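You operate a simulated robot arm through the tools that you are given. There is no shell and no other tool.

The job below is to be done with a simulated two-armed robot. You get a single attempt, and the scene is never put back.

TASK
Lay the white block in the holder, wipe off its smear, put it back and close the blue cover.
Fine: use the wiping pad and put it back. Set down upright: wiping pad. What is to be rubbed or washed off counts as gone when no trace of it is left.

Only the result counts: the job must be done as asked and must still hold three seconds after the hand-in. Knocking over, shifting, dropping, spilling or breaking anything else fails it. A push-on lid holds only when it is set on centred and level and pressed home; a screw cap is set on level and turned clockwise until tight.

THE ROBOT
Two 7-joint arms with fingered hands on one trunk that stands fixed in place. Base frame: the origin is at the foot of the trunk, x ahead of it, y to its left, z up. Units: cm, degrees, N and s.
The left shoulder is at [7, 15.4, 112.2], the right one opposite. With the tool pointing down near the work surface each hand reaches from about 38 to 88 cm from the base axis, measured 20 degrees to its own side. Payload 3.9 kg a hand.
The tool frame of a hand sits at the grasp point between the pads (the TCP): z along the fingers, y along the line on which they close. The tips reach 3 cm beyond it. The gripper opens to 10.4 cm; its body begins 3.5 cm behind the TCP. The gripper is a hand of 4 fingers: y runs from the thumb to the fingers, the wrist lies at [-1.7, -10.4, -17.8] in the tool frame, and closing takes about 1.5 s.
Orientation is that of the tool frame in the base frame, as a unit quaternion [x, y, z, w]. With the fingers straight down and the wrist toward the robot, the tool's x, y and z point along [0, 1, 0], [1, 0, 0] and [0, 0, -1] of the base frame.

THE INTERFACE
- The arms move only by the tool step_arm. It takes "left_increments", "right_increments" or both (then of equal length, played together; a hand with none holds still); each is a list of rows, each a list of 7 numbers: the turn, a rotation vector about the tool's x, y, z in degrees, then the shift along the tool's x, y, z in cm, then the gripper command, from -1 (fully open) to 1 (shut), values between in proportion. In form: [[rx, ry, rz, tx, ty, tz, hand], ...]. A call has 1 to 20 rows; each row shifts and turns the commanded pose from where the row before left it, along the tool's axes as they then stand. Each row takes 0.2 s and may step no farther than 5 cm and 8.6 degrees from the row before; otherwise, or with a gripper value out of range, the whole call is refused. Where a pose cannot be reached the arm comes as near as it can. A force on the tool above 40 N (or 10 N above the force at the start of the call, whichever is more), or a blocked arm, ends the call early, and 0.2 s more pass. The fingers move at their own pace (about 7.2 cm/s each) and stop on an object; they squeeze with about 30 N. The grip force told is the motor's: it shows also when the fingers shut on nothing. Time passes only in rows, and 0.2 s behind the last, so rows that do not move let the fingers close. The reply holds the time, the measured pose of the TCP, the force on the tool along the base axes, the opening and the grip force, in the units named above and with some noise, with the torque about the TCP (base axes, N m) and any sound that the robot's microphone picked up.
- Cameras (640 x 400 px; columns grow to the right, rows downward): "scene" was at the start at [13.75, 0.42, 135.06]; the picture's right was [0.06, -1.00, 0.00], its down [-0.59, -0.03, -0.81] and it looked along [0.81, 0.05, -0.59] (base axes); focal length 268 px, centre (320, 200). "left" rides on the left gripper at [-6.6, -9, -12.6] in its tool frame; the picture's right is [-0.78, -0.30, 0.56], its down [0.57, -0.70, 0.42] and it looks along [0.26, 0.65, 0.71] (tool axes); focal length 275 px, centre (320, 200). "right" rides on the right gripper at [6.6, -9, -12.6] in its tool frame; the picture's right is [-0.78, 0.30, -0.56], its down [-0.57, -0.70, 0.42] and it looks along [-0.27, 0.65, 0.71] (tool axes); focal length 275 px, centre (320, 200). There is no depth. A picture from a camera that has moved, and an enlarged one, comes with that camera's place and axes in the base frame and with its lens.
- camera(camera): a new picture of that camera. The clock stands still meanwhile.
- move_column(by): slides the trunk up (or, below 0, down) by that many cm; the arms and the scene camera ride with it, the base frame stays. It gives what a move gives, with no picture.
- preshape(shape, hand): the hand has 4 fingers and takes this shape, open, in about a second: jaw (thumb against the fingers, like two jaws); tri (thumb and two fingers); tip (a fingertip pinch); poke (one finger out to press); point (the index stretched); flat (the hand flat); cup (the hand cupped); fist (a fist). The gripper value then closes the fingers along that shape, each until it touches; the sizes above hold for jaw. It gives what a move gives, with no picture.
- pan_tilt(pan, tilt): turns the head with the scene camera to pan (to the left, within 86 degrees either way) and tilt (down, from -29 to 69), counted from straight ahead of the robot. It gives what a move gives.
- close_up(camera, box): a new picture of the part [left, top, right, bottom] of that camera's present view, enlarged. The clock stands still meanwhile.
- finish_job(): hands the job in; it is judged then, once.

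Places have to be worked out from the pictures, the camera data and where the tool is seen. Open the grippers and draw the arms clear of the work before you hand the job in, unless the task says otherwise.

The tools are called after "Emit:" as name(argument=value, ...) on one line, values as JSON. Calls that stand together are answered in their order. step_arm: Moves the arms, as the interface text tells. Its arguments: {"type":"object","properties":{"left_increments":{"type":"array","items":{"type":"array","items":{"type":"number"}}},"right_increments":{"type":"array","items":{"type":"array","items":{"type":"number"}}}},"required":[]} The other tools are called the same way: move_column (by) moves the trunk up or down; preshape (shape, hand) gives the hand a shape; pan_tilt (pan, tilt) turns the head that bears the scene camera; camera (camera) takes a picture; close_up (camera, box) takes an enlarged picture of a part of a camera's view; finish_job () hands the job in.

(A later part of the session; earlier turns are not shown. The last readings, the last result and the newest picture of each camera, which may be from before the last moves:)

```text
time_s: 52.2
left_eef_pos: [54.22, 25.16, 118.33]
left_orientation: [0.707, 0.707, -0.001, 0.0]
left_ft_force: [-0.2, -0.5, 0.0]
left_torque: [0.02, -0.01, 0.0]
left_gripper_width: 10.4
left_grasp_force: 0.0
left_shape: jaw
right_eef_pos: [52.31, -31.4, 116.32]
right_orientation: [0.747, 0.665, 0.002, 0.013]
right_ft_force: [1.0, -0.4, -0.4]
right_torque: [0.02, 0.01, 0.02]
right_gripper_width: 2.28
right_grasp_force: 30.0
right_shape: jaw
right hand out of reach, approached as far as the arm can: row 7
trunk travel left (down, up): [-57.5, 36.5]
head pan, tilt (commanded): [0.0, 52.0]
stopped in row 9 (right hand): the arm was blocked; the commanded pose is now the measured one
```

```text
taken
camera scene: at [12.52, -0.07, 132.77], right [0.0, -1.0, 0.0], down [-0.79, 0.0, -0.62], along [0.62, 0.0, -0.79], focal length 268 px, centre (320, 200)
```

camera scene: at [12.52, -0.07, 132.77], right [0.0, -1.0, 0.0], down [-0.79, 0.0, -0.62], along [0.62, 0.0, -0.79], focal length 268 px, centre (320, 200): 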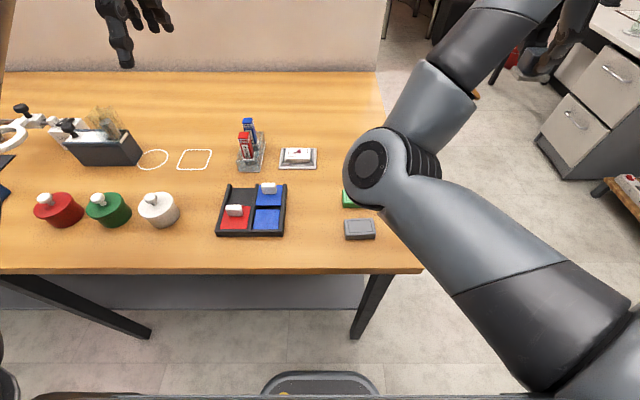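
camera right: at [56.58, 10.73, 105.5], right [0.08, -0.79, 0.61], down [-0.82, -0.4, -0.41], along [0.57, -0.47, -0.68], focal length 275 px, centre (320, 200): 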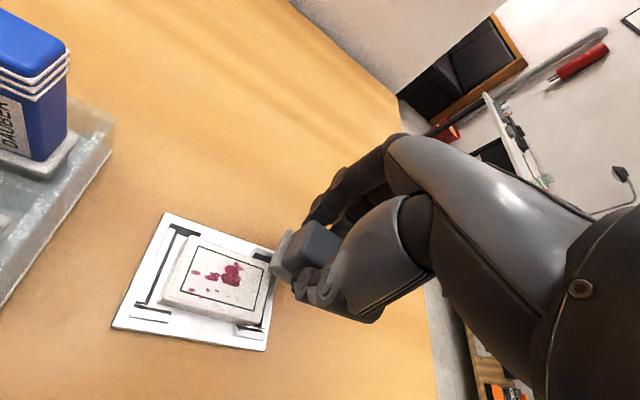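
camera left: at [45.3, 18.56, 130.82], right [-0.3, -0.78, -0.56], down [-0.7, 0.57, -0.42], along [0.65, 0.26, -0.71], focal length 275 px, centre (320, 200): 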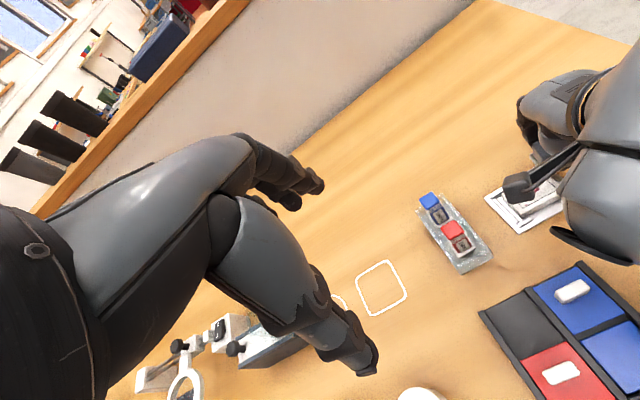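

The elbow has swung up and inward—the redundancy drifted. I'll turn the hand counter-clockwise here in free space to draw the elbow outward, and watch it.

Emit:
step_arm(right_increments=[[0, 0, -7, 0, 0, 0, 1], [0, 0, -7, 0, 0, 0, 1], [0, 0, -7, 0, 0, 0, 1], [0, 0, -7, 0, 0, 0, 1], [0, 0, -7, 0, 0, 0, 1], [0, 0, 0, 0, 0, 0, 1]])

Emit:
camera(camera="scene")

```text
time_s: 53.4
left_eef_pos: [54.25, 25.21, 118.25]
left_orientation: [0.707, 0.707, 0.0, 0.001]
left_ft_force: [0.0, -0.4, 0.1]
left_torque: [0.03, 0.04, -0.03]
left_gripper_width: 10.41
left_grasp_force: 0.1
left_shape: jaw
right_eef_pos: [51.64, -34.09, 110.81]
right_orientation: [0.552, 0.832, -0.036, -0.037]
right_ft_force: [0.3, 0.0, -0.7]
right_torque: [0.01, 0.01, 0.0]
right_gripper_width: 2.25
right_grasp_force: 30.1
right_shape: jaw
trunk travel left (down, up): [-57.5, 36.5]
head pan, tilt (commanded): [0.0, 52.0]
stopped in row 5 (right hand): the arm was blocked; the commanded pose is now the measured one
```

```text
taken
camera scene: at [12.51, -0.1, 132.77], right [0.0, -1.0, 0.0], down [-0.79, 0.0, -0.62], along [0.62, 0.0, -0.79], focal length 268 px, centre (320, 200)
```

scene: 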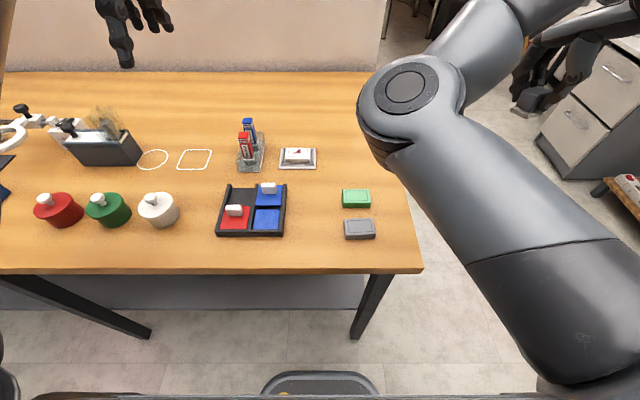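

The elbow has swung inward (≈342° about the shoulder–wrist line; it was out at ≈212° when reaching the holder worked). I reverse my path: level the hand and go forward-left again to about (66, −13, 107), then check the elbow.

Emit:
step_arm(right_increments=[[-1.92, -0.42, 0, 1.38, 2.21, 0, 1], [-1.92, -0.42, 0, 1.38, 2.21, 0, 1], [-1.92, -0.42, 0, 1.38, 2.21, 0, 1], [0, 0, 0, 1.38, 2.21, 0, 1], [0, 0, 0, 1.38, 2.21, 0, 1], [0, 0, 0, 1.38, 2.21, 0.5, 1], [0, 0, 0, 1.38, 2.21, 0.5, 1], [0, 0, 0, 1.38, 2.21, 0.5, 1], [0, 0, 0, 1.38, 2.21, 0.5, 1], [0, 0, 0, 1.38, 2.21, 0.5, 1], [0, 0, 0, 0, 0, 0, 1]])

Emit:
camera(camera="scene")

```text
time_s: 56.0
left_eef_pos: [54.29, 25.2, 118.42]
left_orientation: [0.708, 0.707, 0.0, -0.001]
left_ft_force: [-0.2, -0.4, 0.7]
left_torque: [0.03, -0.01, -0.04]
left_gripper_width: 10.36
left_grasp_force: 0.0
left_shape: jaw
right_eef_pos: [67.17, -15.61, 108.91]
right_orientation: [0.573, 0.82, 0.002, 0.009]
right_ft_force: [0.1, 0.3, 0.6]
right_torque: [0.01, -0.01, 0.02]
right_gripper_width: 2.28
right_grasp_force: 30.0
right_shape: jaw
trunk travel left (down, up): [-57.5, 36.5]
head pan, tilt (commanded): [0.0, 52.0]
stopped in row 11 (right hand): the arm was blocked; the commanded pose is now the measured one
```

```text
taken
camera scene: at [12.55, -0.09, 132.76], right [0.0, -1.0, 0.0], down [-0.79, 0.0, -0.62], along [0.62, 0.0, -0.79], focal length 268 px, centre (320, 200)
```

scene: 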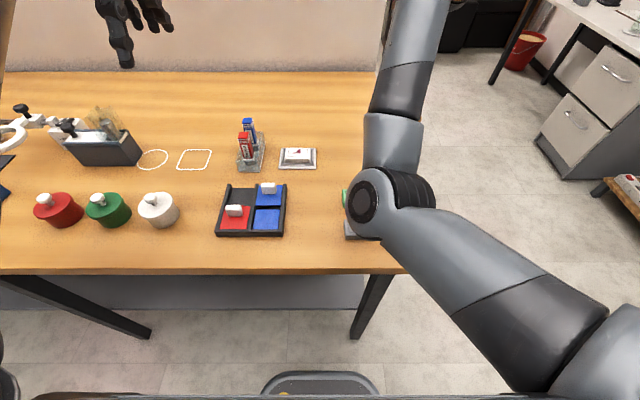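

The elbow is coming back (≈297°). I continue: turn CW 10°, lower to z≈101 and go a little left, then look again.

Emit:
step_arm(right_increments=[[0, 0, 3.5, 0, 0, 1, 1], [0, 0, 3.5, 0.5, 0, 1, 1], [0, 0, 3.5, 0.5, 0, 1, 1], [0, 0, 0, 1, 0, 1.5, 1], [0, 0, 0, 1, 0, 1.5, 1], [0, 0, 0, 1, 0, 1.5, 1], [0, 0, 0, 0, 0, 0, 1]])

Emit:
camera(camera="scene")

```text
time_s: 57.8
left_eef_pos: [54.29, 25.18, 118.3]
left_orientation: [0.707, 0.707, 0.002, 0.0]
left_ft_force: [0.1, -0.5, 0.1]
left_torque: [0.01, 0.01, 0.01]
left_gripper_width: 10.37
left_grasp_force: 0.0
left_shape: jaw
right_eef_pos: [67.48, -16.71, 102.69]
right_orientation: [0.674, 0.738, -0.006, 0.033]
right_ft_force: [-0.4, -0.2, 0.0]
right_torque: [-0.02, 0.02, 0.02]
right_gripper_width: 2.25
right_grasp_force: 30.0
right_shape: jaw
trunk travel left (down, up): [-57.5, 36.5]
head pan, tilt (commanded): [0.0, 52.0]
stopped in row 7 (right hand): the arm was blocked; the commanded pose is now the measured one
```

```text
taken
camera scene: at [12.54, -0.09, 132.77], right [0.0, -1.0, 0.0], down [-0.79, 0.0, -0.62], along [0.62, 0.0, -0.79], focal length 268 px, centre (320, 200)
```

scene: 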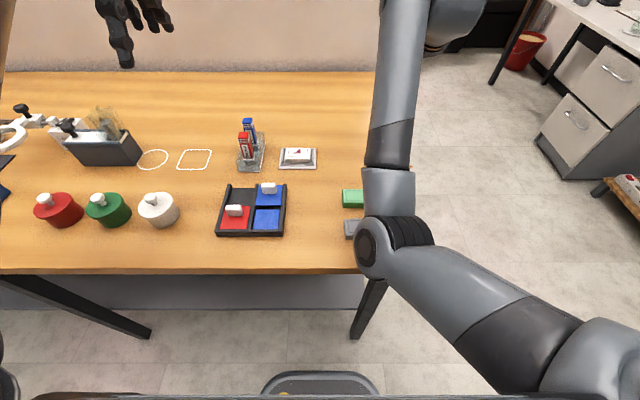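

The elbow is now ≈286°. By symmetry of what happened, folding the arm toward the left at height should swing the elbow out again. I lift to z≈111, level, and move back-left to about (49, 1).

Emit:
step_arm(right_increments=[[1.02, 1.63, 0, 0, 0, -2, 1], [1.02, 1.63, 0, 0, 0, -2, 1], [0, 0, 0, 0, 0, -2, 1], [0, 0, 0, 0, 0, -2, 1], [0, 0, 0, 2, -1.2, 0, 1], [0, 0, 0, 2, -1.2, 0, 1], [0, 0, 0, 2, -1.6, 0, 1], [0, 0, 0, 2, -1.6, 0, 1], [0, 0, 0, 2, -2, 0, 1], [0, 0, 0, 2, -2, 0, 1], [0, 0, 0, 2, -2, 0, 1], [0, 0, 0, 2, -2, 0, 1], [0, 0, 0, 1, -2, 0, 1], [0, 0, 0, 0, 0, 0, 1]])

Emit:
camera(camera="scene")

```text
time_s: 61.0
left_eef_pos: [54.24, 25.21, 118.27]
left_orientation: [0.707, 0.707, 0.0, 0.0]
left_ft_force: [0.0, 0.6, -0.5]
left_torque: [-0.03, -0.02, -0.01]
left_gripper_width: 10.37
left_grasp_force: 0.0
left_shape: jaw
right_eef_pos: [57.14, -4.57, 107.41]
right_orientation: [0.703, 0.711, -0.013, 0.038]
right_ft_force: [0.3, 0.2, -0.6]
right_torque: [0.0, -0.02, -0.02]
right_gripper_width: 2.29
right_grasp_force: 30.4
right_shape: jaw
right hand out of reach, approached as far as the arm can: row 10, 11, 12, 13
trunk travel left (down, up): [-57.5, 36.5]
head pan, tilt (commanded): [0.0, 52.0]
stopped in row 14 (right hand): the arm was blocked; the commanded pose is now the measured one
```

```text
taken
camera scene: at [12.54, -0.09, 132.76], right [0.0, -1.0, 0.0], down [-0.79, 0.0, -0.62], along [0.62, 0.0, -0.79], focal length 268 px, centre (320, 200)
```

scene: 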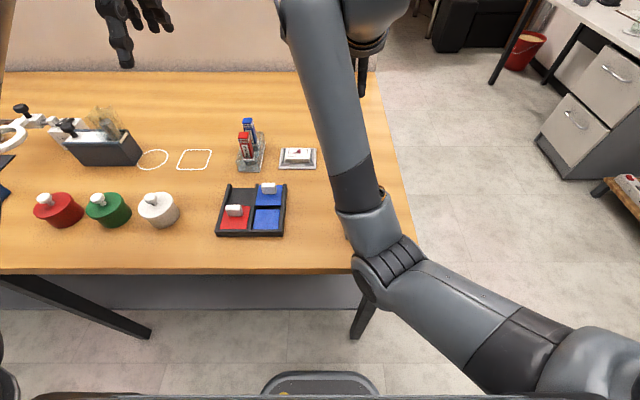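

Elbow is now straight down (≈268°). The limit seems to be the hand's yaw relative to the forearm, so I try turning clockwise in small steps here, without translation, and see whether it tracks.

Emit:
step_arm(right_increments=[[0, 0, 3, 0, 0, 0, 1], [0, 0, 3, 0, 0, 0, 1], [0, 0, 3, 0, 0, 0, 1], [0, 0, 3, 0, 0, 0, 1], [0, 0, 0, 0, 0, 0, 1]])

Emit:
camera(camera="scene")

```text
time_s: 62.2
left_eef_pos: [54.27, 25.17, 118.35]
left_orientation: [0.707, 0.707, 0.001, 0.0]
left_ft_force: [-0.2, 0.9, 0.0]
left_torque: [0.0, 0.06, 0.0]
left_gripper_width: 10.36
left_grasp_force: 0.1
left_shape: jaw
right_eef_pos: [57.53, -5.82, 107.38]
right_orientation: [0.782, 0.621, -0.013, 0.049]
right_ft_force: [-0.1, -0.4, 0.4]
right_torque: [-0.01, 0.01, 0.0]
right_gripper_width: 2.25
right_grasp_force: 29.5
right_shape: jaw
trunk travel left (down, up): [-57.5, 36.5]
head pan, tilt (commanded): [0.0, 52.0]
```

```text
taken
camera scene: at [12.52, -0.07, 132.77], right [0.0, -1.0, 0.0], down [-0.79, 0.0, -0.62], along [0.62, 0.0, -0.79], focal length 268 px, centre (320, 200)
```

scene: 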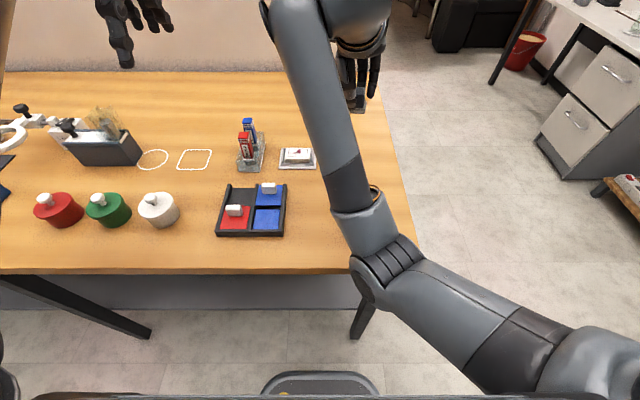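

Yaw tracks but the sideways tilt stays, so the right arm's posture is unsuited to the holder now. New plan: set the pad down with the right hand near its place and do the rest with the left arm, whose posture is fresh and on its own side. First I bring the right hand to about (63, −8, 105), yaw ≈+8.

Emit:
step_arm(right_increments=[[0, 0, -4.2, -0.5, 1.1, 0, 1], [0, 0, -4.2, -0.5, 1.1, 0, 1], [0, 0, -4.2, -0.5, 1.1, 0, 1], [1, 1.5, -4.2, -0.5, 1.1, 0, 1], [1, 1.5, -4.2, -0.5, 1.1, 0, 1], [1, 1.5, 0, 0, 0, 0, 1], [0, 0, 0, 0, 0, 0, 1], [0, 0, 0, 0, 0, 0, 1]])

Emit:
camera(camera="scene")

```text
time_s: 64.0
left_eef_pos: [54.29, 25.15, 118.32]
left_orientation: [0.707, 0.707, 0.0, 0.0]
left_ft_force: [0.1, 0.4, -1.1]
left_torque: [0.0, -0.02, -0.02]
left_gripper_width: 10.37
left_grasp_force: 0.1
left_shape: jaw
right_eef_pos: [62.14, -6.98, 107.77]
right_orientation: [0.642, 0.766, -0.006, -0.015]
right_ft_force: [-0.1, -0.1, 0.1]
right_torque: [-0.02, -0.02, 0.01]
right_gripper_width: 2.3
right_grasp_force: 29.8
right_shape: jaw
trunk travel left (down, up): [-57.5, 36.5]
head pan, tilt (commanded): [0.0, 52.0]
```

```text
taken
camera scene: at [12.54, -0.07, 132.77], right [0.0, -1.0, 0.0], down [-0.79, 0.0, -0.62], along [0.62, 0.0, -0.79], focal length 268 px, centre (320, 200)
```

scene: 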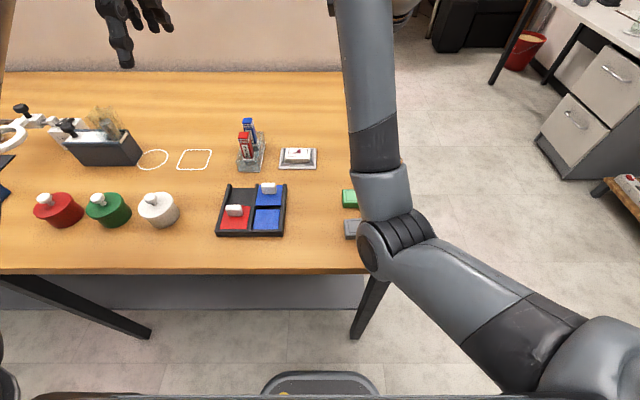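

Tracking again (yaw +10°, small tilt). I level it and lower to z≈98 over the pad's home to test tracking.

Emit:
step_arm(right_increments=[[-1.63, -0.88, 0, 0, 0, 1.5, 1], [0, 0, 0, 0, 0, 2, 1], [0, 0, 0, 0, 0.3, 2, 1], [0, 0, 0, 0.3, 0.3, 2, 1], [0, 0, 0, 0.3, 0.3, 2, 1], [0, 0, 0, 0, 0, 0, 1], [0, 0, 0, 0, 0, 0, 1]])

Emit:
camera(camera="scene")

```text
time_s: 65.6
left_eef_pos: [54.24, 25.17, 118.41]
left_orientation: [0.707, 0.707, -0.001, 0.0]
left_ft_force: [0.7, 0.4, -1.0]
left_torque: [-0.05, 0.01, -0.02]
left_gripper_width: 10.36
left_grasp_force: 0.2
left_shape: jaw
right_eef_pos: [63.15, -6.26, 98.05]
right_orientation: [0.644, 0.765, -0.001, 0.004]
right_ft_force: [0.2, -0.6, -0.7]
right_torque: [0.03, 0.03, -0.01]
right_gripper_width: 2.29
right_grasp_force: 30.1
right_shape: jaw
trunk travel left (down, up): [-57.5, 36.5]
head pan, tilt (commanded): [0.0, 52.0]
```

```text
taken
camera scene: at [12.54, -0.07, 132.77], right [0.0, -1.0, 0.0], down [-0.79, 0.0, -0.62], along [0.62, 0.0, -0.79], focal length 268 px, centre (320, 200)
```

scene: 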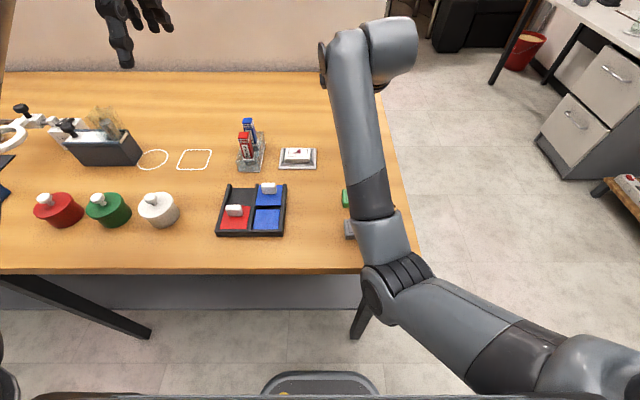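

It tracks here (yaw +10°, level). I lower toward the table in steps, watching pose and force.

Emit:
step_arm(right_increments=[[0, 0, 0, 0.1, -0.1, 1.5, 1], [0, 0, 0, 0.1, 0, 1.5, 1], [0, 0, 0, 0, 0, 1.5, 1], [0, 0, 0, 0, 0, 1.5, 1], [0, 0, 0, 0, 0, 0, 1]])

Emit:
close_up(camera="right", box=[200, 170, 380, 320])

```text
time_s: 66.8
left_eef_pos: [54.29, 25.2, 118.34]
left_orientation: [0.707, 0.707, 0.0, -0.001]
left_ft_force: [0.3, 0.0, 0.8]
left_torque: [0.01, -0.02, -0.01]
left_gripper_width: 10.39
left_grasp_force: 0.0
left_shape: jaw
right_eef_pos: [63.5, -6.97, 92.93]
right_orientation: [0.647, 0.762, 0.0, 0.013]
right_ft_force: [0.1, 0.0, -1.0]
right_torque: [0.04, -0.03, -0.02]
right_gripper_width: 2.25
right_grasp_force: 29.7
right_shape: jaw
trunk travel left (down, up): [-57.5, 36.5]
head pan, tilt (commanded): [0.0, 52.0]
```

```text
2.67 times, centred on (290, 245) of right
camera zoom: at [53.47, -1.62, 105.12], right [0.41, -0.71, 0.58], down [-0.59, -0.69, -0.42], along [0.7, -0.17, -0.7], focal length 734 px, centre (400, 80)
```

zoom: 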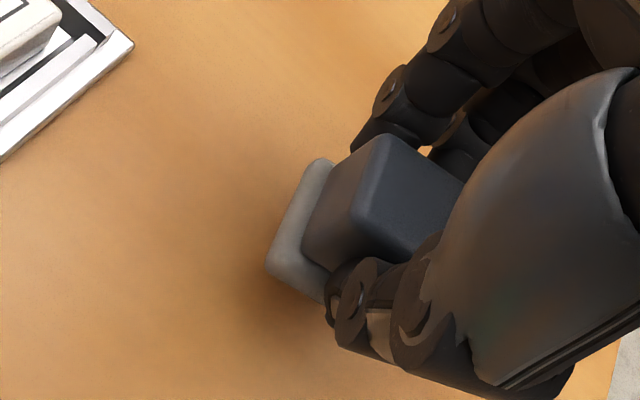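

Tilt creeps in as it goes lower. Before giving up on the right arm, I try the exact reverse of the path that had linked the good posture: raise to z≈100, yaw to 0, then move left while turning clockwise together.

Emit:
step_arm(right_increments=[[0, 0, 0, 0, 0, -2, 1], [0, 0, 0, 0, 0, -2, 1], [0, 0, 0, 0, 0, -2, 1], [0, 0, 0, 0, 0, -2, 1], [0, 0, 3, 0, -0.6, 0, 1], [0, 0, 3, 0.3, -0.6, 0, 1], [0, 0, 3, 0.5, -0.6, 0, 1], [0, 0, 0, 0, 0, 0, 1], [0, 0, 0, 0, 0, 0, 1]])

Emit:
camera(camera="scene")

```text
time_s: 68.8
left_eef_pos: [54.34, 25.08, 118.34]
left_orientation: [0.707, 0.708, -0.001, 0.0]
left_ft_force: [0.4, -0.4, -0.2]
left_torque: [-0.01, -0.05, -0.01]
left_gripper_width: 10.35
left_grasp_force: 0.0
left_shape: jaw
right_eef_pos: [61.38, -5.87, 100.62]
right_orientation: [0.703, 0.711, 0.0, 0.007]
right_ft_force: [-0.5, 0.3, -0.3]
right_torque: [-0.01, -0.04, 0.0]
right_gripper_width: 2.28
right_grasp_force: 30.4
right_shape: jaw
trunk travel left (down, up): [-57.5, 36.5]
head pan, tilt (commanded): [0.0, 52.0]
```

```text
taken
camera scene: at [12.53, -0.06, 132.77], right [0.0, -1.0, 0.0], down [-0.79, 0.0, -0.62], along [0.62, 0.0, -0.79], focal length 268 px, centre (320, 200)
```

scene: 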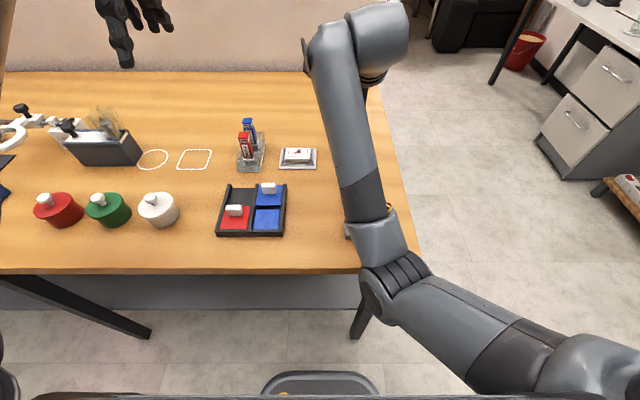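

Still just at the limit here. I try unloading it: tilt the fingers ~24° to the right, carry the hand left at height (left hand moved out of the way), and then untilt there to see if the elbow comes out.

Emit:
step_arm(right_increments=[[0, -6, 0, 0, 0, -1, 1], [0, -6, 0, 0, 0, -1, 1], [0, -6, 0, 0, 0, -1, 1], [0, -6, 0, 0, 0, 0, 1], [0, 0, 0, 0, 0, 0, 1]], left_increments=[[0, 0, 0, 2, -1, 0, -1], [0, 0, 0, 2, -1, 0, -1], [0, 0, 0, 2, -1, 0, -1], [0, 0, 0, 2, -1, 0, -1], [0, 0, 0, 0, 0, 0, -1]])

Emit:
camera(camera="scene")

```text
time_s: 70.0
left_eef_pos: [50.28, 33.09, 118.44]
left_orientation: [0.707, 0.707, 0.0, 0.0]
left_ft_force: [0.0, -0.3, 0.0]
left_torque: [0.02, 0.02, 0.0]
left_gripper_width: 10.39
left_grasp_force: 0.0
left_shape: jaw
right_eef_pos: [61.09, -5.01, 103.27]
right_orientation: [0.685, 0.697, -0.147, 0.15]
right_ft_force: [0.6, -0.5, -1.2]
right_torque: [0.02, 0.01, 0.0]
right_gripper_width: 2.28
right_grasp_force: 30.0
right_shape: jaw
trunk travel left (down, up): [-57.5, 36.5]
head pan, tilt (commanded): [0.0, 52.0]
```

```text
taken
camera scene: at [12.57, -0.15, 132.76], right [0.0, -1.0, 0.0], down [-0.79, 0.0, -0.62], along [0.62, 0.0, -0.79], focal length 268 px, centre (320, 200)
```

scene: 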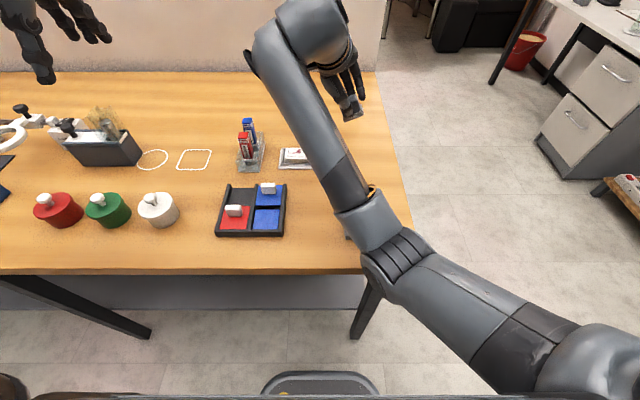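

Tilted fine; the elbow is easing outward (≈258°). Now I carry the hand 8 cm left along base y at this tilt.

Emit:
step_arm(right_increments=[[0, 0, 0, 1.46, 0, -0.656, 1], [0, 0, 0, 1.46, 0, -0.656, 1], [0, 0, 0, 1.46, 0, -0.656, 1], [0, 0, 0, 1.46, 0, -0.656, 1], [0, 0, 0, 1.46, 0, -0.656, 1], [0, 0, 0, 0, 0, 0, 1]])

Emit:
camera(camera="scene")

```text
time_s: 71.6
left_eef_pos: [50.29, 33.14, 118.3]
left_orientation: [0.707, 0.707, 0.0, 0.0]
left_ft_force: [0.8, -0.5, -0.2]
left_torque: [0.0, 0.0, -0.01]
left_gripper_width: 10.37
left_grasp_force: 0.1
left_shape: jaw
right_eef_pos: [62.21, 0.34, 103.06]
right_orientation: [0.699, 0.678, -0.157, 0.163]
right_ft_force: [1.1, 0.1, -0.3]
right_torque: [0.0, -0.01, -0.01]
right_gripper_width: 2.28
right_grasp_force: 30.3
right_shape: jaw
trunk travel left (down, up): [-57.5, 36.5]
head pan, tilt (commanded): [0.0, 52.0]
stopped in row 6 (right hand): the arm was blocked; the commanded pose is now the measured one
```

```text
taken
camera scene: at [12.55, -0.08, 132.76], right [0.0, -1.0, 0.0], down [-0.79, 0.0, -0.62], along [0.62, 0.0, -0.79], focal length 268 px, centre (320, 200)
```

scene: 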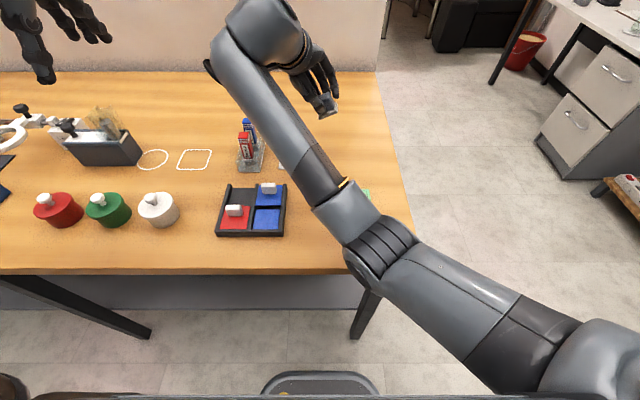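

Blocked again by the shoulder, so I settle on the left-arm plan. I bring the right hand back right 8 cm, untilt it, and turn to yaw ≈+10°.

Emit:
step_arm(right_increments=[[0, 0, 0, -1.434, 0, 0.705, 1], [0, 0, 0, -1.434, 0, 0.705, 1], [0, 0, 0, -1.434, 0, 0.705, 1], [0, 0, 0, -1.434, 0, 0.705, 1], [0, 0, 0, -1.434, 0, 0.705, 1], [0, 6.5, 0, 0, 0, 0, 1], [0, 6.5, 0, 0, 0, 0, 1], [0, 6.5, -3, 0, 0, 0, 1], [0, 6.5, -3, 0, 0, 0, 1], [0, 0, -6, 0, 0, 0, 1], [0, 0, 0, 0, 0, 0, 1], [0, 0, 0, 0, 0, 0, 1]])

Emit:
camera(camera="scene")

```text
time_s: 74.2
left_eef_pos: [50.31, 33.23, 118.24]
left_orientation: [0.707, 0.707, 0.0, 0.0]
left_ft_force: [-0.1, -1.0, -0.5]
left_torque: [-0.01, 0.01, 0.02]
left_gripper_width: 10.37
left_grasp_force: 0.1
left_shape: jaw
right_eef_pos: [62.24, -8.2, 103.11]
right_orientation: [0.644, 0.765, -0.003, 0.007]
right_ft_force: [0.3, 0.3, 0.2]
right_torque: [0.01, 0.02, -0.01]
right_gripper_width: 2.29
right_grasp_force: 30.1
right_shape: jaw
trunk travel left (down, up): [-57.5, 36.5]
head pan, tilt (commanded): [0.0, 52.0]
```

```text
taken
camera scene: at [12.53, -0.06, 132.77], right [0.0, -1.0, 0.0], down [-0.79, 0.0, -0.62], along [0.62, 0.0, -0.79], focal length 268 px, centre (320, 200)
```

scene: 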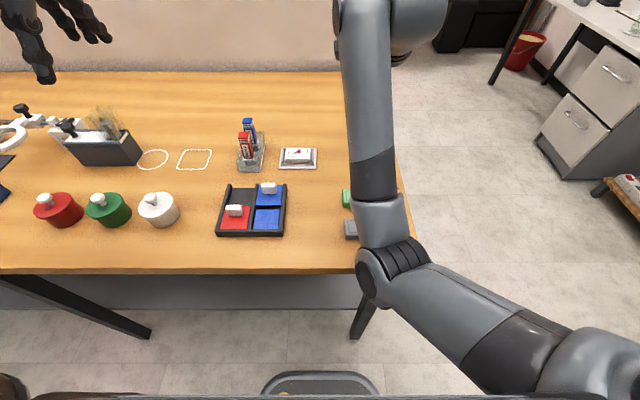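

Nearly level at (62.2, −8.2). I lower here with small corrections and check the tilt above the table.

Emit:
step_arm(right_increments=[[0, 0, 0, 0, 0, 2, 1], [0, 0, 0, 0, 0, 2, 1], [0, 0, 0, 0, 0, 2, 1], [0, 0, 0, 0, 0, 2, 1], [0, 0, 0, 0, 0, 2, 1], [0, 0, 0, 0, 0, 1, 1], [0, 0, 0, 0, 0, 0, 1]])

Emit:
close_up(camera="right", box=[200, 170, 380, 320])

```text
time_s: 76.0
left_eef_pos: [50.34, 33.18, 118.31]
left_orientation: [0.707, 0.707, 0.0, 0.0]
left_ft_force: [-0.3, 0.1, 1.4]
left_torque: [-0.01, 0.01, 0.01]
left_gripper_width: 10.36
left_grasp_force: 0.1
left_shape: jaw
right_eef_pos: [63.28, -10.46, 92.96]
right_orientation: [0.652, 0.757, -0.01, 0.029]
right_ft_force: [1.1, -0.5, -0.1]
right_torque: [-0.01, 0.0, -0.02]
right_gripper_width: 2.26
right_grasp_force: 29.6
right_shape: jaw
trunk travel left (down, up): [-57.5, 36.5]
head pan, tilt (commanded): [0.0, 52.0]
stopped in row 7 (right hand): the arm was blocked; the commanded pose is now the measured one
```

```text
2.67 times, centred on (290, 245) of right
camera zoom: at [53.08, -4.65, 104.92], right [0.39, -0.69, 0.61], down [-0.59, -0.69, -0.41], along [0.7, -0.2, -0.68], focal length 734 px, centre (400, 80)
```

zoom: 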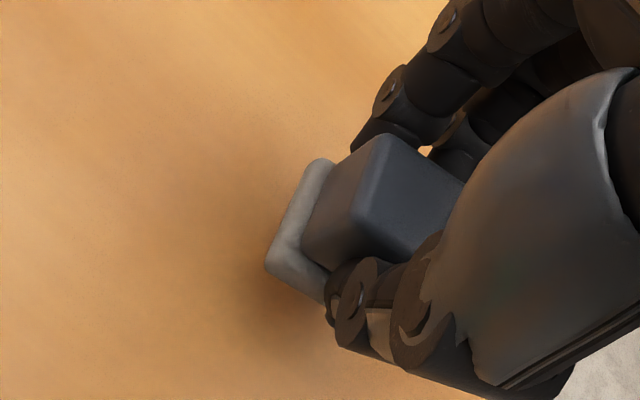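

The tilt grows as the hand goes lower while the elbow hangs at about table height right at the table's front edge — the elbow/forearm is most likely catching on the table edge. Raising the trunk a lot (30 cm) should lift the elbow clear. I lift the hand, level it, and raise the column.

Emit:
step_arm(right_increments=[[0, 0, 0, 0, 0, -2, 1], [0.9, 1.9, 0, 0, 0, -2, 1], [0.9, 1.9, 0, 0, 0, -2, 1], [0, 0, 0, 0, 0, 0, 1]])

Emit:
move_column(by=30)

Emit:
camera(camera="scene")

```text
time_s: 77.0
left_eef_pos: [50.23, 33.04, 118.44]
left_orientation: [0.707, 0.707, 0.0, 0.0]
left_ft_force: [0.6, -0.9, -0.1]
left_torque: [0.0, 0.01, 0.0]
left_gripper_width: 10.38
left_grasp_force: 0.0
left_shape: jaw
right_eef_pos: [62.75, -9.83, 98.94]
right_orientation: [0.651, 0.759, 0.002, -0.009]
right_ft_force: [0.4, -0.4, 0.1]
right_torque: [0.02, 0.01, -0.01]
right_gripper_width: 2.26
right_grasp_force: 29.5
right_shape: jaw
trunk travel left (down, up): [-57.5, 36.5]
head pan, tilt (commanded): [0.0, 52.0]
```

```text
time_s: 80.0
left_eef_pos: [50.27, 33.13, 148.29]
left_orientation: [0.706, 0.708, 0.0, 0.0]
left_ft_force: [-0.7, -0.1, 0.4]
left_torque: [0.01, -0.02, 0.01]
left_gripper_width: 10.37
left_grasp_force: 0.1
left_shape: jaw
right_eef_pos: [62.82, -9.95, 128.89]
right_orientation: [0.651, 0.759, 0.002, -0.009]
right_ft_force: [-0.4, -0.1, 0.7]
right_torque: [-0.01, -0.03, -0.01]
right_gripper_width: 2.26
right_grasp_force: 29.9
right_shape: jaw
trunk travel left (down, up): [-87.5, 6.5]
head pan, tilt (commanded): [0.0, 52.0]
```

```text
taken
camera scene: at [12.54, -0.06, 162.76], right [0.0, -1.0, 0.0], down [-0.79, 0.0, -0.62], along [0.62, 0.0, -0.79], focal length 268 px, centre (320, 200)
```

scene: 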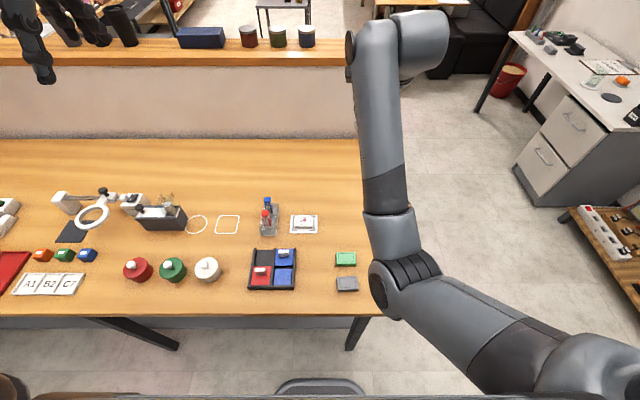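

Now I lower the hand with the trunk up, level it, and check tracking and the elbow at z≈104.

Emit:
step_arm(right_increments=[[-0.5, -0.93, 0, 0, 0, 2.5, 1], [0, 0, 0, 0, 0, 2.5, 1], [0, 0, 0, 0, 0, 2.5, 1], [0, 0, 0, 0, 0, 2.5, 1], [0, 0, 0, 0, 0, 2.5, 1], [0, 0, 0, 0, 0, 2.5, 1], [0, 0, 0, 0, 0, 2.5, 1], [0, 0, 0, 0, 0, 2.5, 1], [0, 0, 0, 0, 0, 2.5, 1], [0, 0, 0, 0, 0, 2.5, 1], [0, 0, 0, 0, 0, 0, 1], [0, 0, 0, 0, 0, 0, 1]])

Emit:
camera(camera="scene")

```text
time_s: 82.6
left_eef_pos: [50.17, 33.11, 148.29]
left_orientation: [0.708, 0.707, 0.001, 0.0]
left_ft_force: [-0.5, 0.3, 0.7]
left_torque: [0.02, -0.04, 0.03]
left_gripper_width: 10.37
left_grasp_force: 0.0
left_shape: jaw
right_eef_pos: [63.21, -10.25, 104.07]
right_orientation: [0.651, 0.759, -0.001, 0.005]
right_ft_force: [0.6, 0.0, -0.3]
right_torque: [-0.04, 0.02, -0.02]
right_gripper_width: 2.26
right_grasp_force: 30.4
right_shape: jaw
trunk travel left (down, up): [-87.5, 6.5]
head pan, tilt (commanded): [0.0, 52.0]
```

```text
taken
camera scene: at [12.53, -0.06, 162.77], right [0.0, -1.0, 0.0], down [-0.79, 0.0, -0.62], along [0.62, 0.0, -0.79], focal length 268 px, centre (320, 200)
```

scene: 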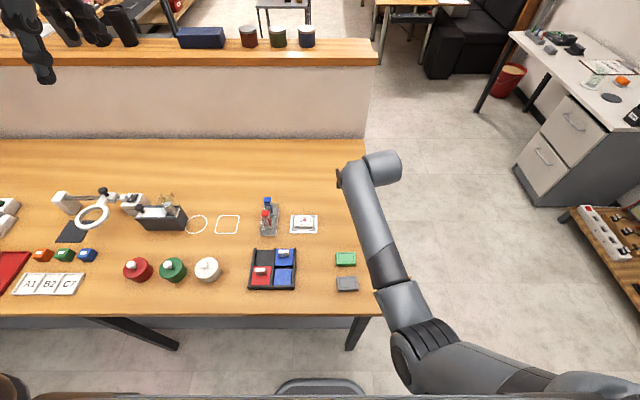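

Tracks well; the elbow is now clear above the table. I continue down to z≈96.

Emit:
step_arm(right_increments=[[0, 0, 0, 0, 0, 2, 1], [0, 0, 0, 0, 0, 2, 1], [0, 0, 0, 0, 0, 2, 1], [0, 0, 0, 0, 0, 2, 1], [0, 0, 0, 0, 0, 0, 1], [0, 0, 0, 0, 0, 0, 1]])

Emit:
camera(camera="scene")

```text
time_s: 84.0
left_eef_pos: [50.29, 33.18, 148.29]
left_orientation: [0.707, 0.707, 0.001, 0.0]
left_ft_force: [0.0, -0.1, -0.3]
left_torque: [-0.01, 0.02, 0.04]
left_gripper_width: 10.37
left_grasp_force: 0.1
left_shape: jaw
right_eef_pos: [62.74, -9.85, 95.76]
right_orientation: [0.652, 0.758, 0.0, 0.001]
right_ft_force: [1.3, 0.1, 0.1]
right_torque: [0.0, 0.01, 0.01]
right_gripper_width: 2.28
right_grasp_force: 29.6
right_shape: jaw
trunk travel left (down, up): [-87.5, 6.5]
head pan, tilt (commanded): [0.0, 52.0]
```

```text
taken
camera scene: at [12.53, -0.04, 162.77], right [0.0, -1.0, 0.0], down [-0.79, 0.0, -0.62], along [0.62, 0.0, -0.79], focal length 268 px, centre (320, 200)
```

scene: 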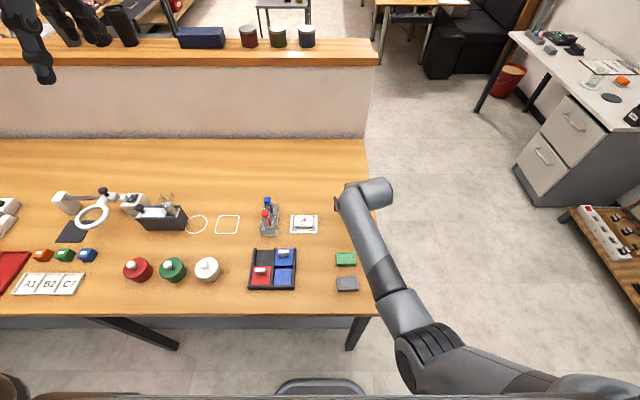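

Perfectly level and tracking now. I move left over the block (about +15.3 cm in y) at this height.

Emit:
step_arm(right_increments=[[0, 0, 0, 1.915, 0.172, 0, 1], [0, 0, 0, 1.915, 0.172, 0, 1], [0, 0, 0, 1.915, 0.172, 0, 1], [0, 0, 0, 1.915, 0.172, 0, 1], [0, 0, 0, 1.915, 0.172, 0, 1], [0, 0, 0, 1.915, 0.172, 0, 1], [0, 0, 0, 0, 0, 0, 1]])

Emit:
camera(camera="scene")

```text
time_s: 85.8
left_eef_pos: [50.26, 33.14, 148.41]
left_orientation: [0.707, 0.708, 0.0, 0.0]
left_ft_force: [-0.6, 0.9, 0.9]
left_torque: [0.01, 0.04, -0.02]
left_gripper_width: 10.37
left_grasp_force: 0.0
left_shape: jaw
right_eef_pos: [63.64, -6.81, 94.53]
right_orientation: [0.667, 0.742, -0.04, 0.046]
right_ft_force: [0.4, -0.5, -0.7]
right_torque: [-0.02, -0.04, 0.0]
right_gripper_width: 2.3
right_grasp_force: 29.8
right_shape: jaw
trunk travel left (down, up): [-87.5, 6.5]
head pan, tilt (commanded): [0.0, 52.0]
stopped in row 7 (right hand): the arm was blocked; the commanded pose is now the measured one
```

```text
taken
camera scene: at [12.53, -0.07, 162.77], right [0.0, -1.0, 0.0], down [-0.79, 0.0, -0.62], along [0.62, 0.0, -0.79], focal length 268 px, centre (320, 200)
```

scene: 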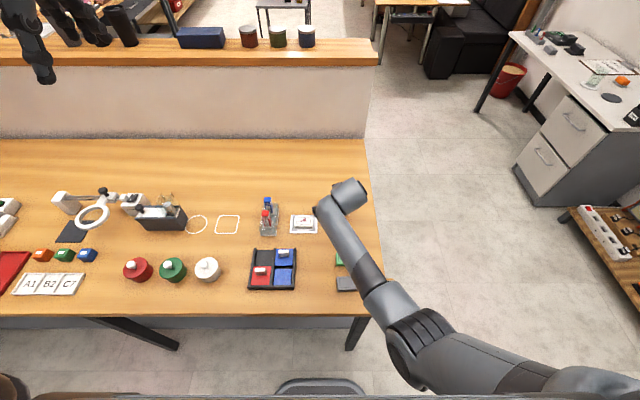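

Going left at this yaw hits the wrist/shoulder again. In this posture the hand's yaw should follow the forearm's heading, so I lift, level, and turn counter-clockwise a lot (to ≈+45°), which also needs less leftward wrist travel.

Emit:
step_arm(right_increments=[[0, 3.5, 0, -0.5, 0, -1.5, 1], [0, 3.5, 0, -0.5, 0, -1.5, 1], [0, 0, -7, 0, 0, 0, 1], [0, 0, -7, 0, 0, 0, 1], [0, 0, -7, 0, 0, 0, 1], [0, 0, -7, 0, 0, 0, 1], [0, 0, -7, 0, 0, 0, 1], [0, 0, 0, 0, 0, 0, 1], [0, 0, 0, 0, 0, 0, 1]])

Emit:
camera(camera="scene")

```text
time_s: 87.8
left_eef_pos: [50.19, 33.11, 148.39]
left_orientation: [0.708, 0.707, 0.0, -0.001]
left_ft_force: [-1.3, -0.6, 0.4]
left_torque: [0.03, 0.0, 0.0]
left_gripper_width: 10.38
left_grasp_force: 0.0
left_shape: jaw
right_eef_pos: [63.69, -7.18, 97.66]
right_orientation: [0.413, 0.911, 0.002, 0.0]
right_ft_force: [0.6, -0.7, 0.3]
right_torque: [0.03, -0.02, 0.03]
right_gripper_width: 2.28
right_grasp_force: 30.1
right_shape: jaw
trunk travel left (down, up): [-87.5, 6.5]
head pan, tilt (commanded): [0.0, 52.0]
```

```text
taken
camera scene: at [12.51, -0.04, 162.77], right [0.0, -1.0, 0.0], down [-0.79, 0.0, -0.62], along [0.62, 0.0, -0.79], focal length 268 px, centre (320, 200)
```

scene: 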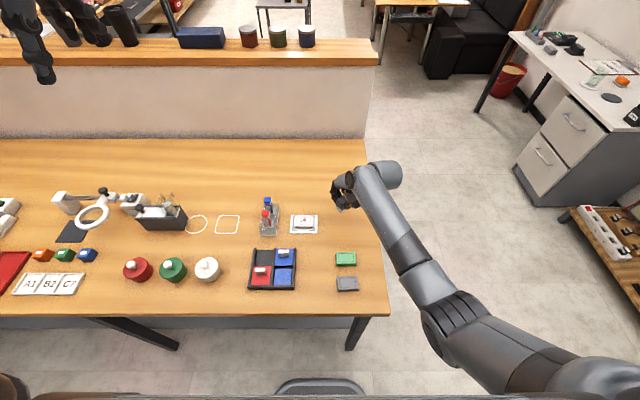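

That worked: yaw +41°, level, the elbow is out again. Now I move left over the block.

Emit:
step_arm(right_increments=[[0, 0, 0, 1.542, 0.978, 0, 1], [0, 0, 0, 1.542, 0.978, 0, 1], [0, 0, 0, 1.542, 0.978, 0, 1], [0, 0, 0, 1.542, 0.978, 0, 1], [0, 0, 0, 1.542, 0.978, 0, 1], [0, 0, 0, 1.542, 0.978, 0, 1], [0, 0, 0, 1.542, 0.978, 0, 1], [0, 0, 0, 0, 0, 0, 1]])

Emit:
camera(camera="scene")

Emit:
camera(camera="right")

```text
time_s: 89.6
left_eef_pos: [50.22, 33.09, 148.25]
left_orientation: [0.707, 0.707, 0.0, 0.001]
left_ft_force: [0.0, 0.4, 1.0]
left_torque: [0.01, -0.03, -0.03]
left_gripper_width: 10.39
left_grasp_force: 0.0
left_shape: jaw
right_eef_pos: [61.81, 5.55, 97.81]
right_orientation: [0.413, 0.911, 0.001, -0.001]
right_ft_force: [0.5, -0.3, -0.8]
right_torque: [0.01, 0.0, -0.02]
right_gripper_width: 2.29
right_grasp_force: 29.9
right_shape: jaw
trunk travel left (down, up): [-87.5, 6.5]
head pan, tilt (commanded): [0.0, 52.0]
```

```text
taken
camera scene: at [12.54, -0.07, 162.77], right [0.0, -1.0, 0.0], down [-0.79, 0.0, -0.62], along [0.62, 0.0, -0.79], focal length 268 px, centre (320, 200)
```

scene: 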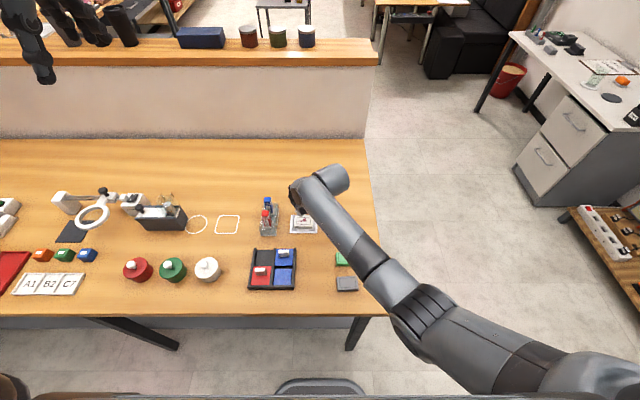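

```text
taken
camera right: at [50.87, 4.51, 110.25], right [0.73, -0.39, 0.56], down [-0.15, -0.89, -0.43], along [0.66, 0.23, -0.71], focal length 275 px, centre (320, 200)
```

right: 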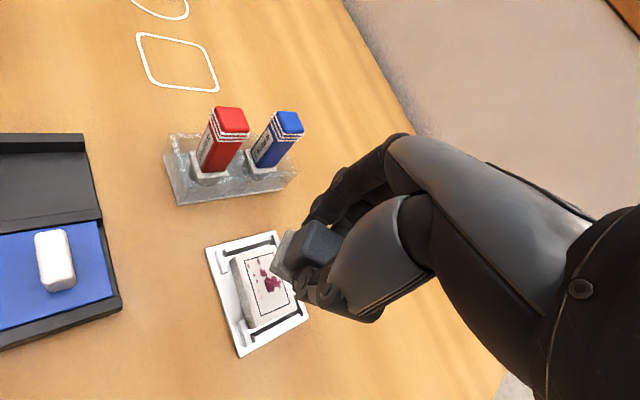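

In position over the block, level. I lower to just above contact and then feel for it in small steps.

Emit:
step_arm(right_increments=[[0, 0, 0, 0, 0, 1.5, 1], [0, 0, 0, 0, 0, 1.5, 1], [0, 0, 0, 0, 0, 1.3, 1], [0, 0, 0, 0, 0, 0.3, 1], [0, 0, 0, 0, 0, 0.2, 1], [0, 0, 0, 0, 0, 0, 1]])

Emit:
close_up(camera="right", box=[200, 190, 360, 340])

```text
time_s: 91.0
left_eef_pos: [50.22, 33.2, 148.23]
left_orientation: [0.708, 0.707, 0.0, 0.0]
left_ft_force: [-0.1, 1.0, 0.2]
left_torque: [0.0, -0.03, -0.01]
left_gripper_width: 10.39
left_grasp_force: 0.0
left_shape: jaw
right_eef_pos: [61.82, 5.46, 92.92]
right_orientation: [0.413, 0.911, 0.001, -0.001]
right_ft_force: [-0.2, -0.1, -0.5]
right_torque: [0.0, 0.01, -0.02]
right_gripper_width: 2.27
right_grasp_force: 29.6
right_shape: jaw
trunk travel left (down, up): [-87.5, 6.5]
head pan, tilt (commanded): [0.0, 52.0]
```

```text
2.67 times, centred on (280, 265) of right
camera zoom: at [50.84, 4.4, 105.35], right [0.73, -0.39, 0.56], down [-0.15, -0.89, -0.43], along [0.66, 0.23, -0.71], focal length 734 px, centre (427, 27)
```

zoom: 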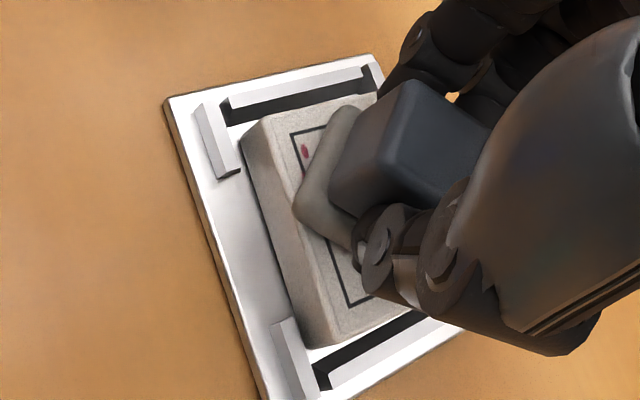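

The pad hovers over the block's centre. I feel down in 0.1 cm steps.

Emit:
step_arm(right_increments=[[0, 0, 0, 0, 0, 0.15, 1], [0, 0, 0, 0, 0, 0.1, 1], [0, 0, 0, 0, 0, 0.1, 1], [0, 0, 0, 0, 0, 0.1, 1], [0, 0, 0, 0, 0, 0, 1]])

```text
time_s: 92.2
left_eef_pos: [50.04, 32.97, 148.43]
left_orientation: [0.707, 0.707, 0.001, 0.0]
left_ft_force: [-0.5, -0.2, -0.6]
left_torque: [-0.02, -0.02, 0.01]
left_gripper_width: 10.36
left_grasp_force: 0.1
left_shape: jaw
right_eef_pos: [61.74, 5.38, 92.58]
right_orientation: [0.413, 0.911, 0.002, 0.001]
right_ft_force: [0.5, -2.3, 9.9]
right_torque: [0.06, -0.13, -0.04]
right_gripper_width: 2.31
right_grasp_force: 29.8
right_shape: jaw
trunk travel left (down, up): [-87.5, 6.5]
head pan, tilt (commanded): [0.0, 52.0]
```

Contact with about 10 N. I start wiping: strokes along the block's long side (base y), ±1.8 cm.

Emit:
step_arm(right_increments=[[0, 0, 0, 0.451, 0.395, 0, 1], [0, 0, 0, 0.451, 0.395, 0, 1], [0, 0, 0, 0.451, 0.395, 0, 1], [0, 0, 0, -0.451, -0.395, 0, 1], [0, 0, 0, -0.451, -0.395, 0, 1], [0, 0, 0, -0.451, -0.395, 0, 1], [0, 0, 0, -0.451, -0.395, 0, 1], [0, 0, 0, -0.451, -0.395, 0, 1], [0, 0, 0, -0.451, -0.395, 0, 1], [0, 0, 0, 0.451, 0.395, 0, 1], [0, 0, 0, 0.451, 0.395, 0, 1], [0, 0, 0, 0.451, 0.395, 0, 1], [0, 0, 0, 0.451, 0.395, 0, 1], [0, 0, 0, 0.451, 0.395, 0, 1], [0, 0, 0, 0.451, 0.395, 0, 1], [0, 0, 0, 0, 0, 0, 1]])

Emit:
close_up(camera="right", box=[200, 190, 360, 340])

Emit:
close_up(camera="scene", box=[240, 190, 368, 270])

```text
time_s: 95.6
left_eef_pos: [49.97, 32.96, 148.51]
left_orientation: [0.707, 0.707, 0.0, 0.0]
left_ft_force: [0.0, 0.4, 0.1]
left_torque: [-0.01, -0.01, -0.01]
left_gripper_width: 10.36
left_grasp_force: 0.1
left_shape: jaw
right_eef_pos: [61.71, 7.21, 92.38]
right_orientation: [0.413, 0.911, 0.001, 0.0]
right_ft_force: [-1.7, -3.3, 10.8]
right_torque: [-0.04, -0.07, -0.02]
right_gripper_width: 2.39
right_grasp_force: 30.3
right_shape: jaw
trunk travel left (down, up): [-87.5, 6.5]
head pan, tilt (commanded): [0.0, 52.0]
```

```text
2.67 times, centred on (280, 265) of right
camera zoom: at [50.6, 6.2, 104.97], right [0.73, -0.39, 0.56], down [-0.15, -0.89, -0.43], along [0.66, 0.23, -0.71], focal length 734 px, centre (427, 27)
```

zoom: 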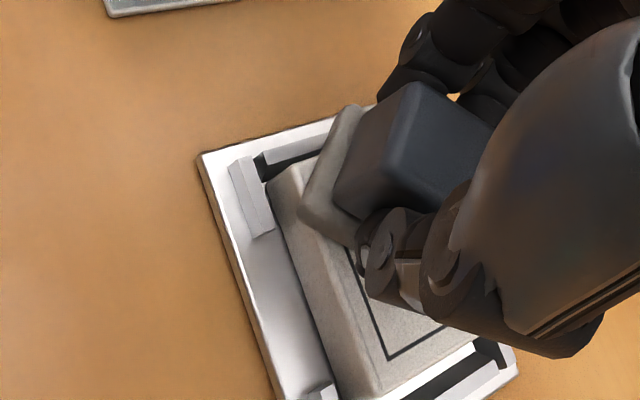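

```text
5.00 times, centred on (304, 230) of scene
camera zoom: at [12.26, -0.21, 162.79], right [0.0, -1.0, 0.0], down [-0.79, 0.0, -0.62], along [0.62, 0.0, -0.79], focal length 1339 px, centre (400, 50)
```

zoom: 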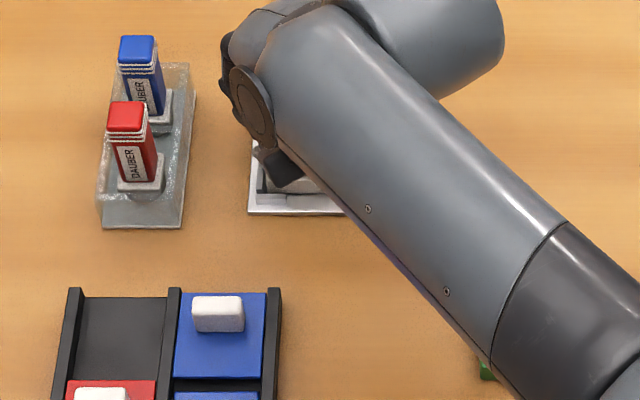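

The strokes go smoothly at ≈11 N and the visible surface looks clean. I repeat the strokes with the pad offset 0.7 cm toward the near side and then toward the far side.

Emit:
step_arm(right_increments=[[0, 0, 0, 0.461, -0.527, 0, 1], [0, 0, 0, -0.451, -0.395, 0, 1], [0, 0, 0, -0.451, -0.395, 0, 1], [0, 0, 0, -0.451, -0.395, 0, 1], [0, 0, 0, -0.451, -0.395, 0, 1], [0, 0, 0, -0.451, -0.395, 0, 1], [0, 0, 0, -0.451, -0.395, 0, 1], [0, 0, 0, 0.451, 0.395, 0, 1], [0, 0, 0, 0.451, 0.395, 0, 1], [0, 0, 0, 0.451, 0.395, 0, 1], [0, 0, 0, 0.451, 0.395, 0, 1], [0, 0, 0, 0.451, 0.395, 0, 1], [0, 0, 0, 0.451, 0.395, 0, 1], [0, 0, 0, 0, 0, 0, 1]])

Emit:
step_arm(right_increments=[[0, 0, 0, -0.461, 0.527, 0, 1], [0, 0, 0, -0.461, 0.527, 0, 1], [0, 0, 0, -0.451, -0.395, 0, 1], [0, 0, 0, -0.451, -0.395, 0, 1], [0, 0, 0, -0.451, -0.395, 0, 1], [0, 0, 0, -0.451, -0.395, 0, 1], [0, 0, 0, -0.451, -0.395, 0, 1], [0, 0, 0, -0.451, -0.395, 0, 1], [0, 0, 0, 0.451, 0.395, 0, 1], [0, 0, 0, 0.451, 0.395, 0, 1], [0, 0, 0, 0.451, 0.395, 0, 1], [0, 0, 0, 0.451, 0.395, 0, 1], [0, 0, 0, 0.451, 0.395, 0, 1], [0, 0, 0, 0.451, 0.395, 0, 1], [0, 0, 0, 0, 0, 0, 1]])

Emit:
close_up(camera="right", box=[200, 190, 360, 340])

```text
time_s: 98.6
left_eef_pos: [50.0, 33.07, 148.34]
left_orientation: [0.707, 0.707, 0.001, 0.001]
left_ft_force: [-0.4, -0.3, 0.2]
left_torque: [-0.02, 0.0, 0.0]
left_gripper_width: 10.39
left_grasp_force: 0.0
left_shape: jaw
right_eef_pos: [60.89, 7.07, 92.48]
right_orientation: [0.413, 0.911, 0.002, -0.001]
right_ft_force: [0.2, -3.5, 10.1]
right_torque: [-0.08, -0.05, -0.01]
right_gripper_width: 2.41
right_grasp_force: 30.0
right_shape: jaw
trunk travel left (down, up): [-87.5, 6.5]
head pan, tilt (commanded): [0.0, 52.0]
```

```text
time_s: 101.8
left_eef_pos: [50.16, 33.02, 148.47]
left_orientation: [0.707, 0.707, 0.0, 0.0]
left_ft_force: [-0.3, -0.8, -0.2]
left_torque: [0.02, 0.01, 0.03]
left_gripper_width: 10.36
left_grasp_force: 0.0
left_shape: jaw
right_eef_pos: [62.49, 7.16, 92.43]
right_orientation: [0.413, 0.911, 0.002, 0.0]
right_ft_force: [0.6, -3.3, 7.5]
right_torque: [0.0, -0.05, -0.04]
right_gripper_width: 2.38
right_grasp_force: 30.2
right_shape: jaw
trunk travel left (down, up): [-87.5, 6.5]
head pan, tilt (commanded): [0.0, 52.0]
```

```text
2.67 times, centred on (280, 265) of right
camera zoom: at [51.47, 6.22, 104.94], right [0.73, -0.39, 0.56], down [-0.15, -0.89, -0.43], along [0.66, 0.23, -0.71], focal length 734 px, centre (427, 27)
```

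zoom: 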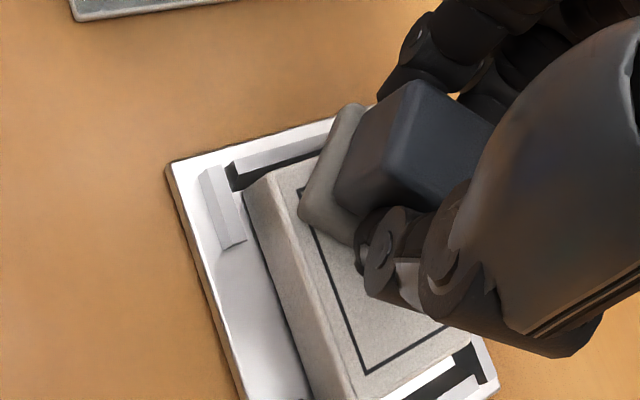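

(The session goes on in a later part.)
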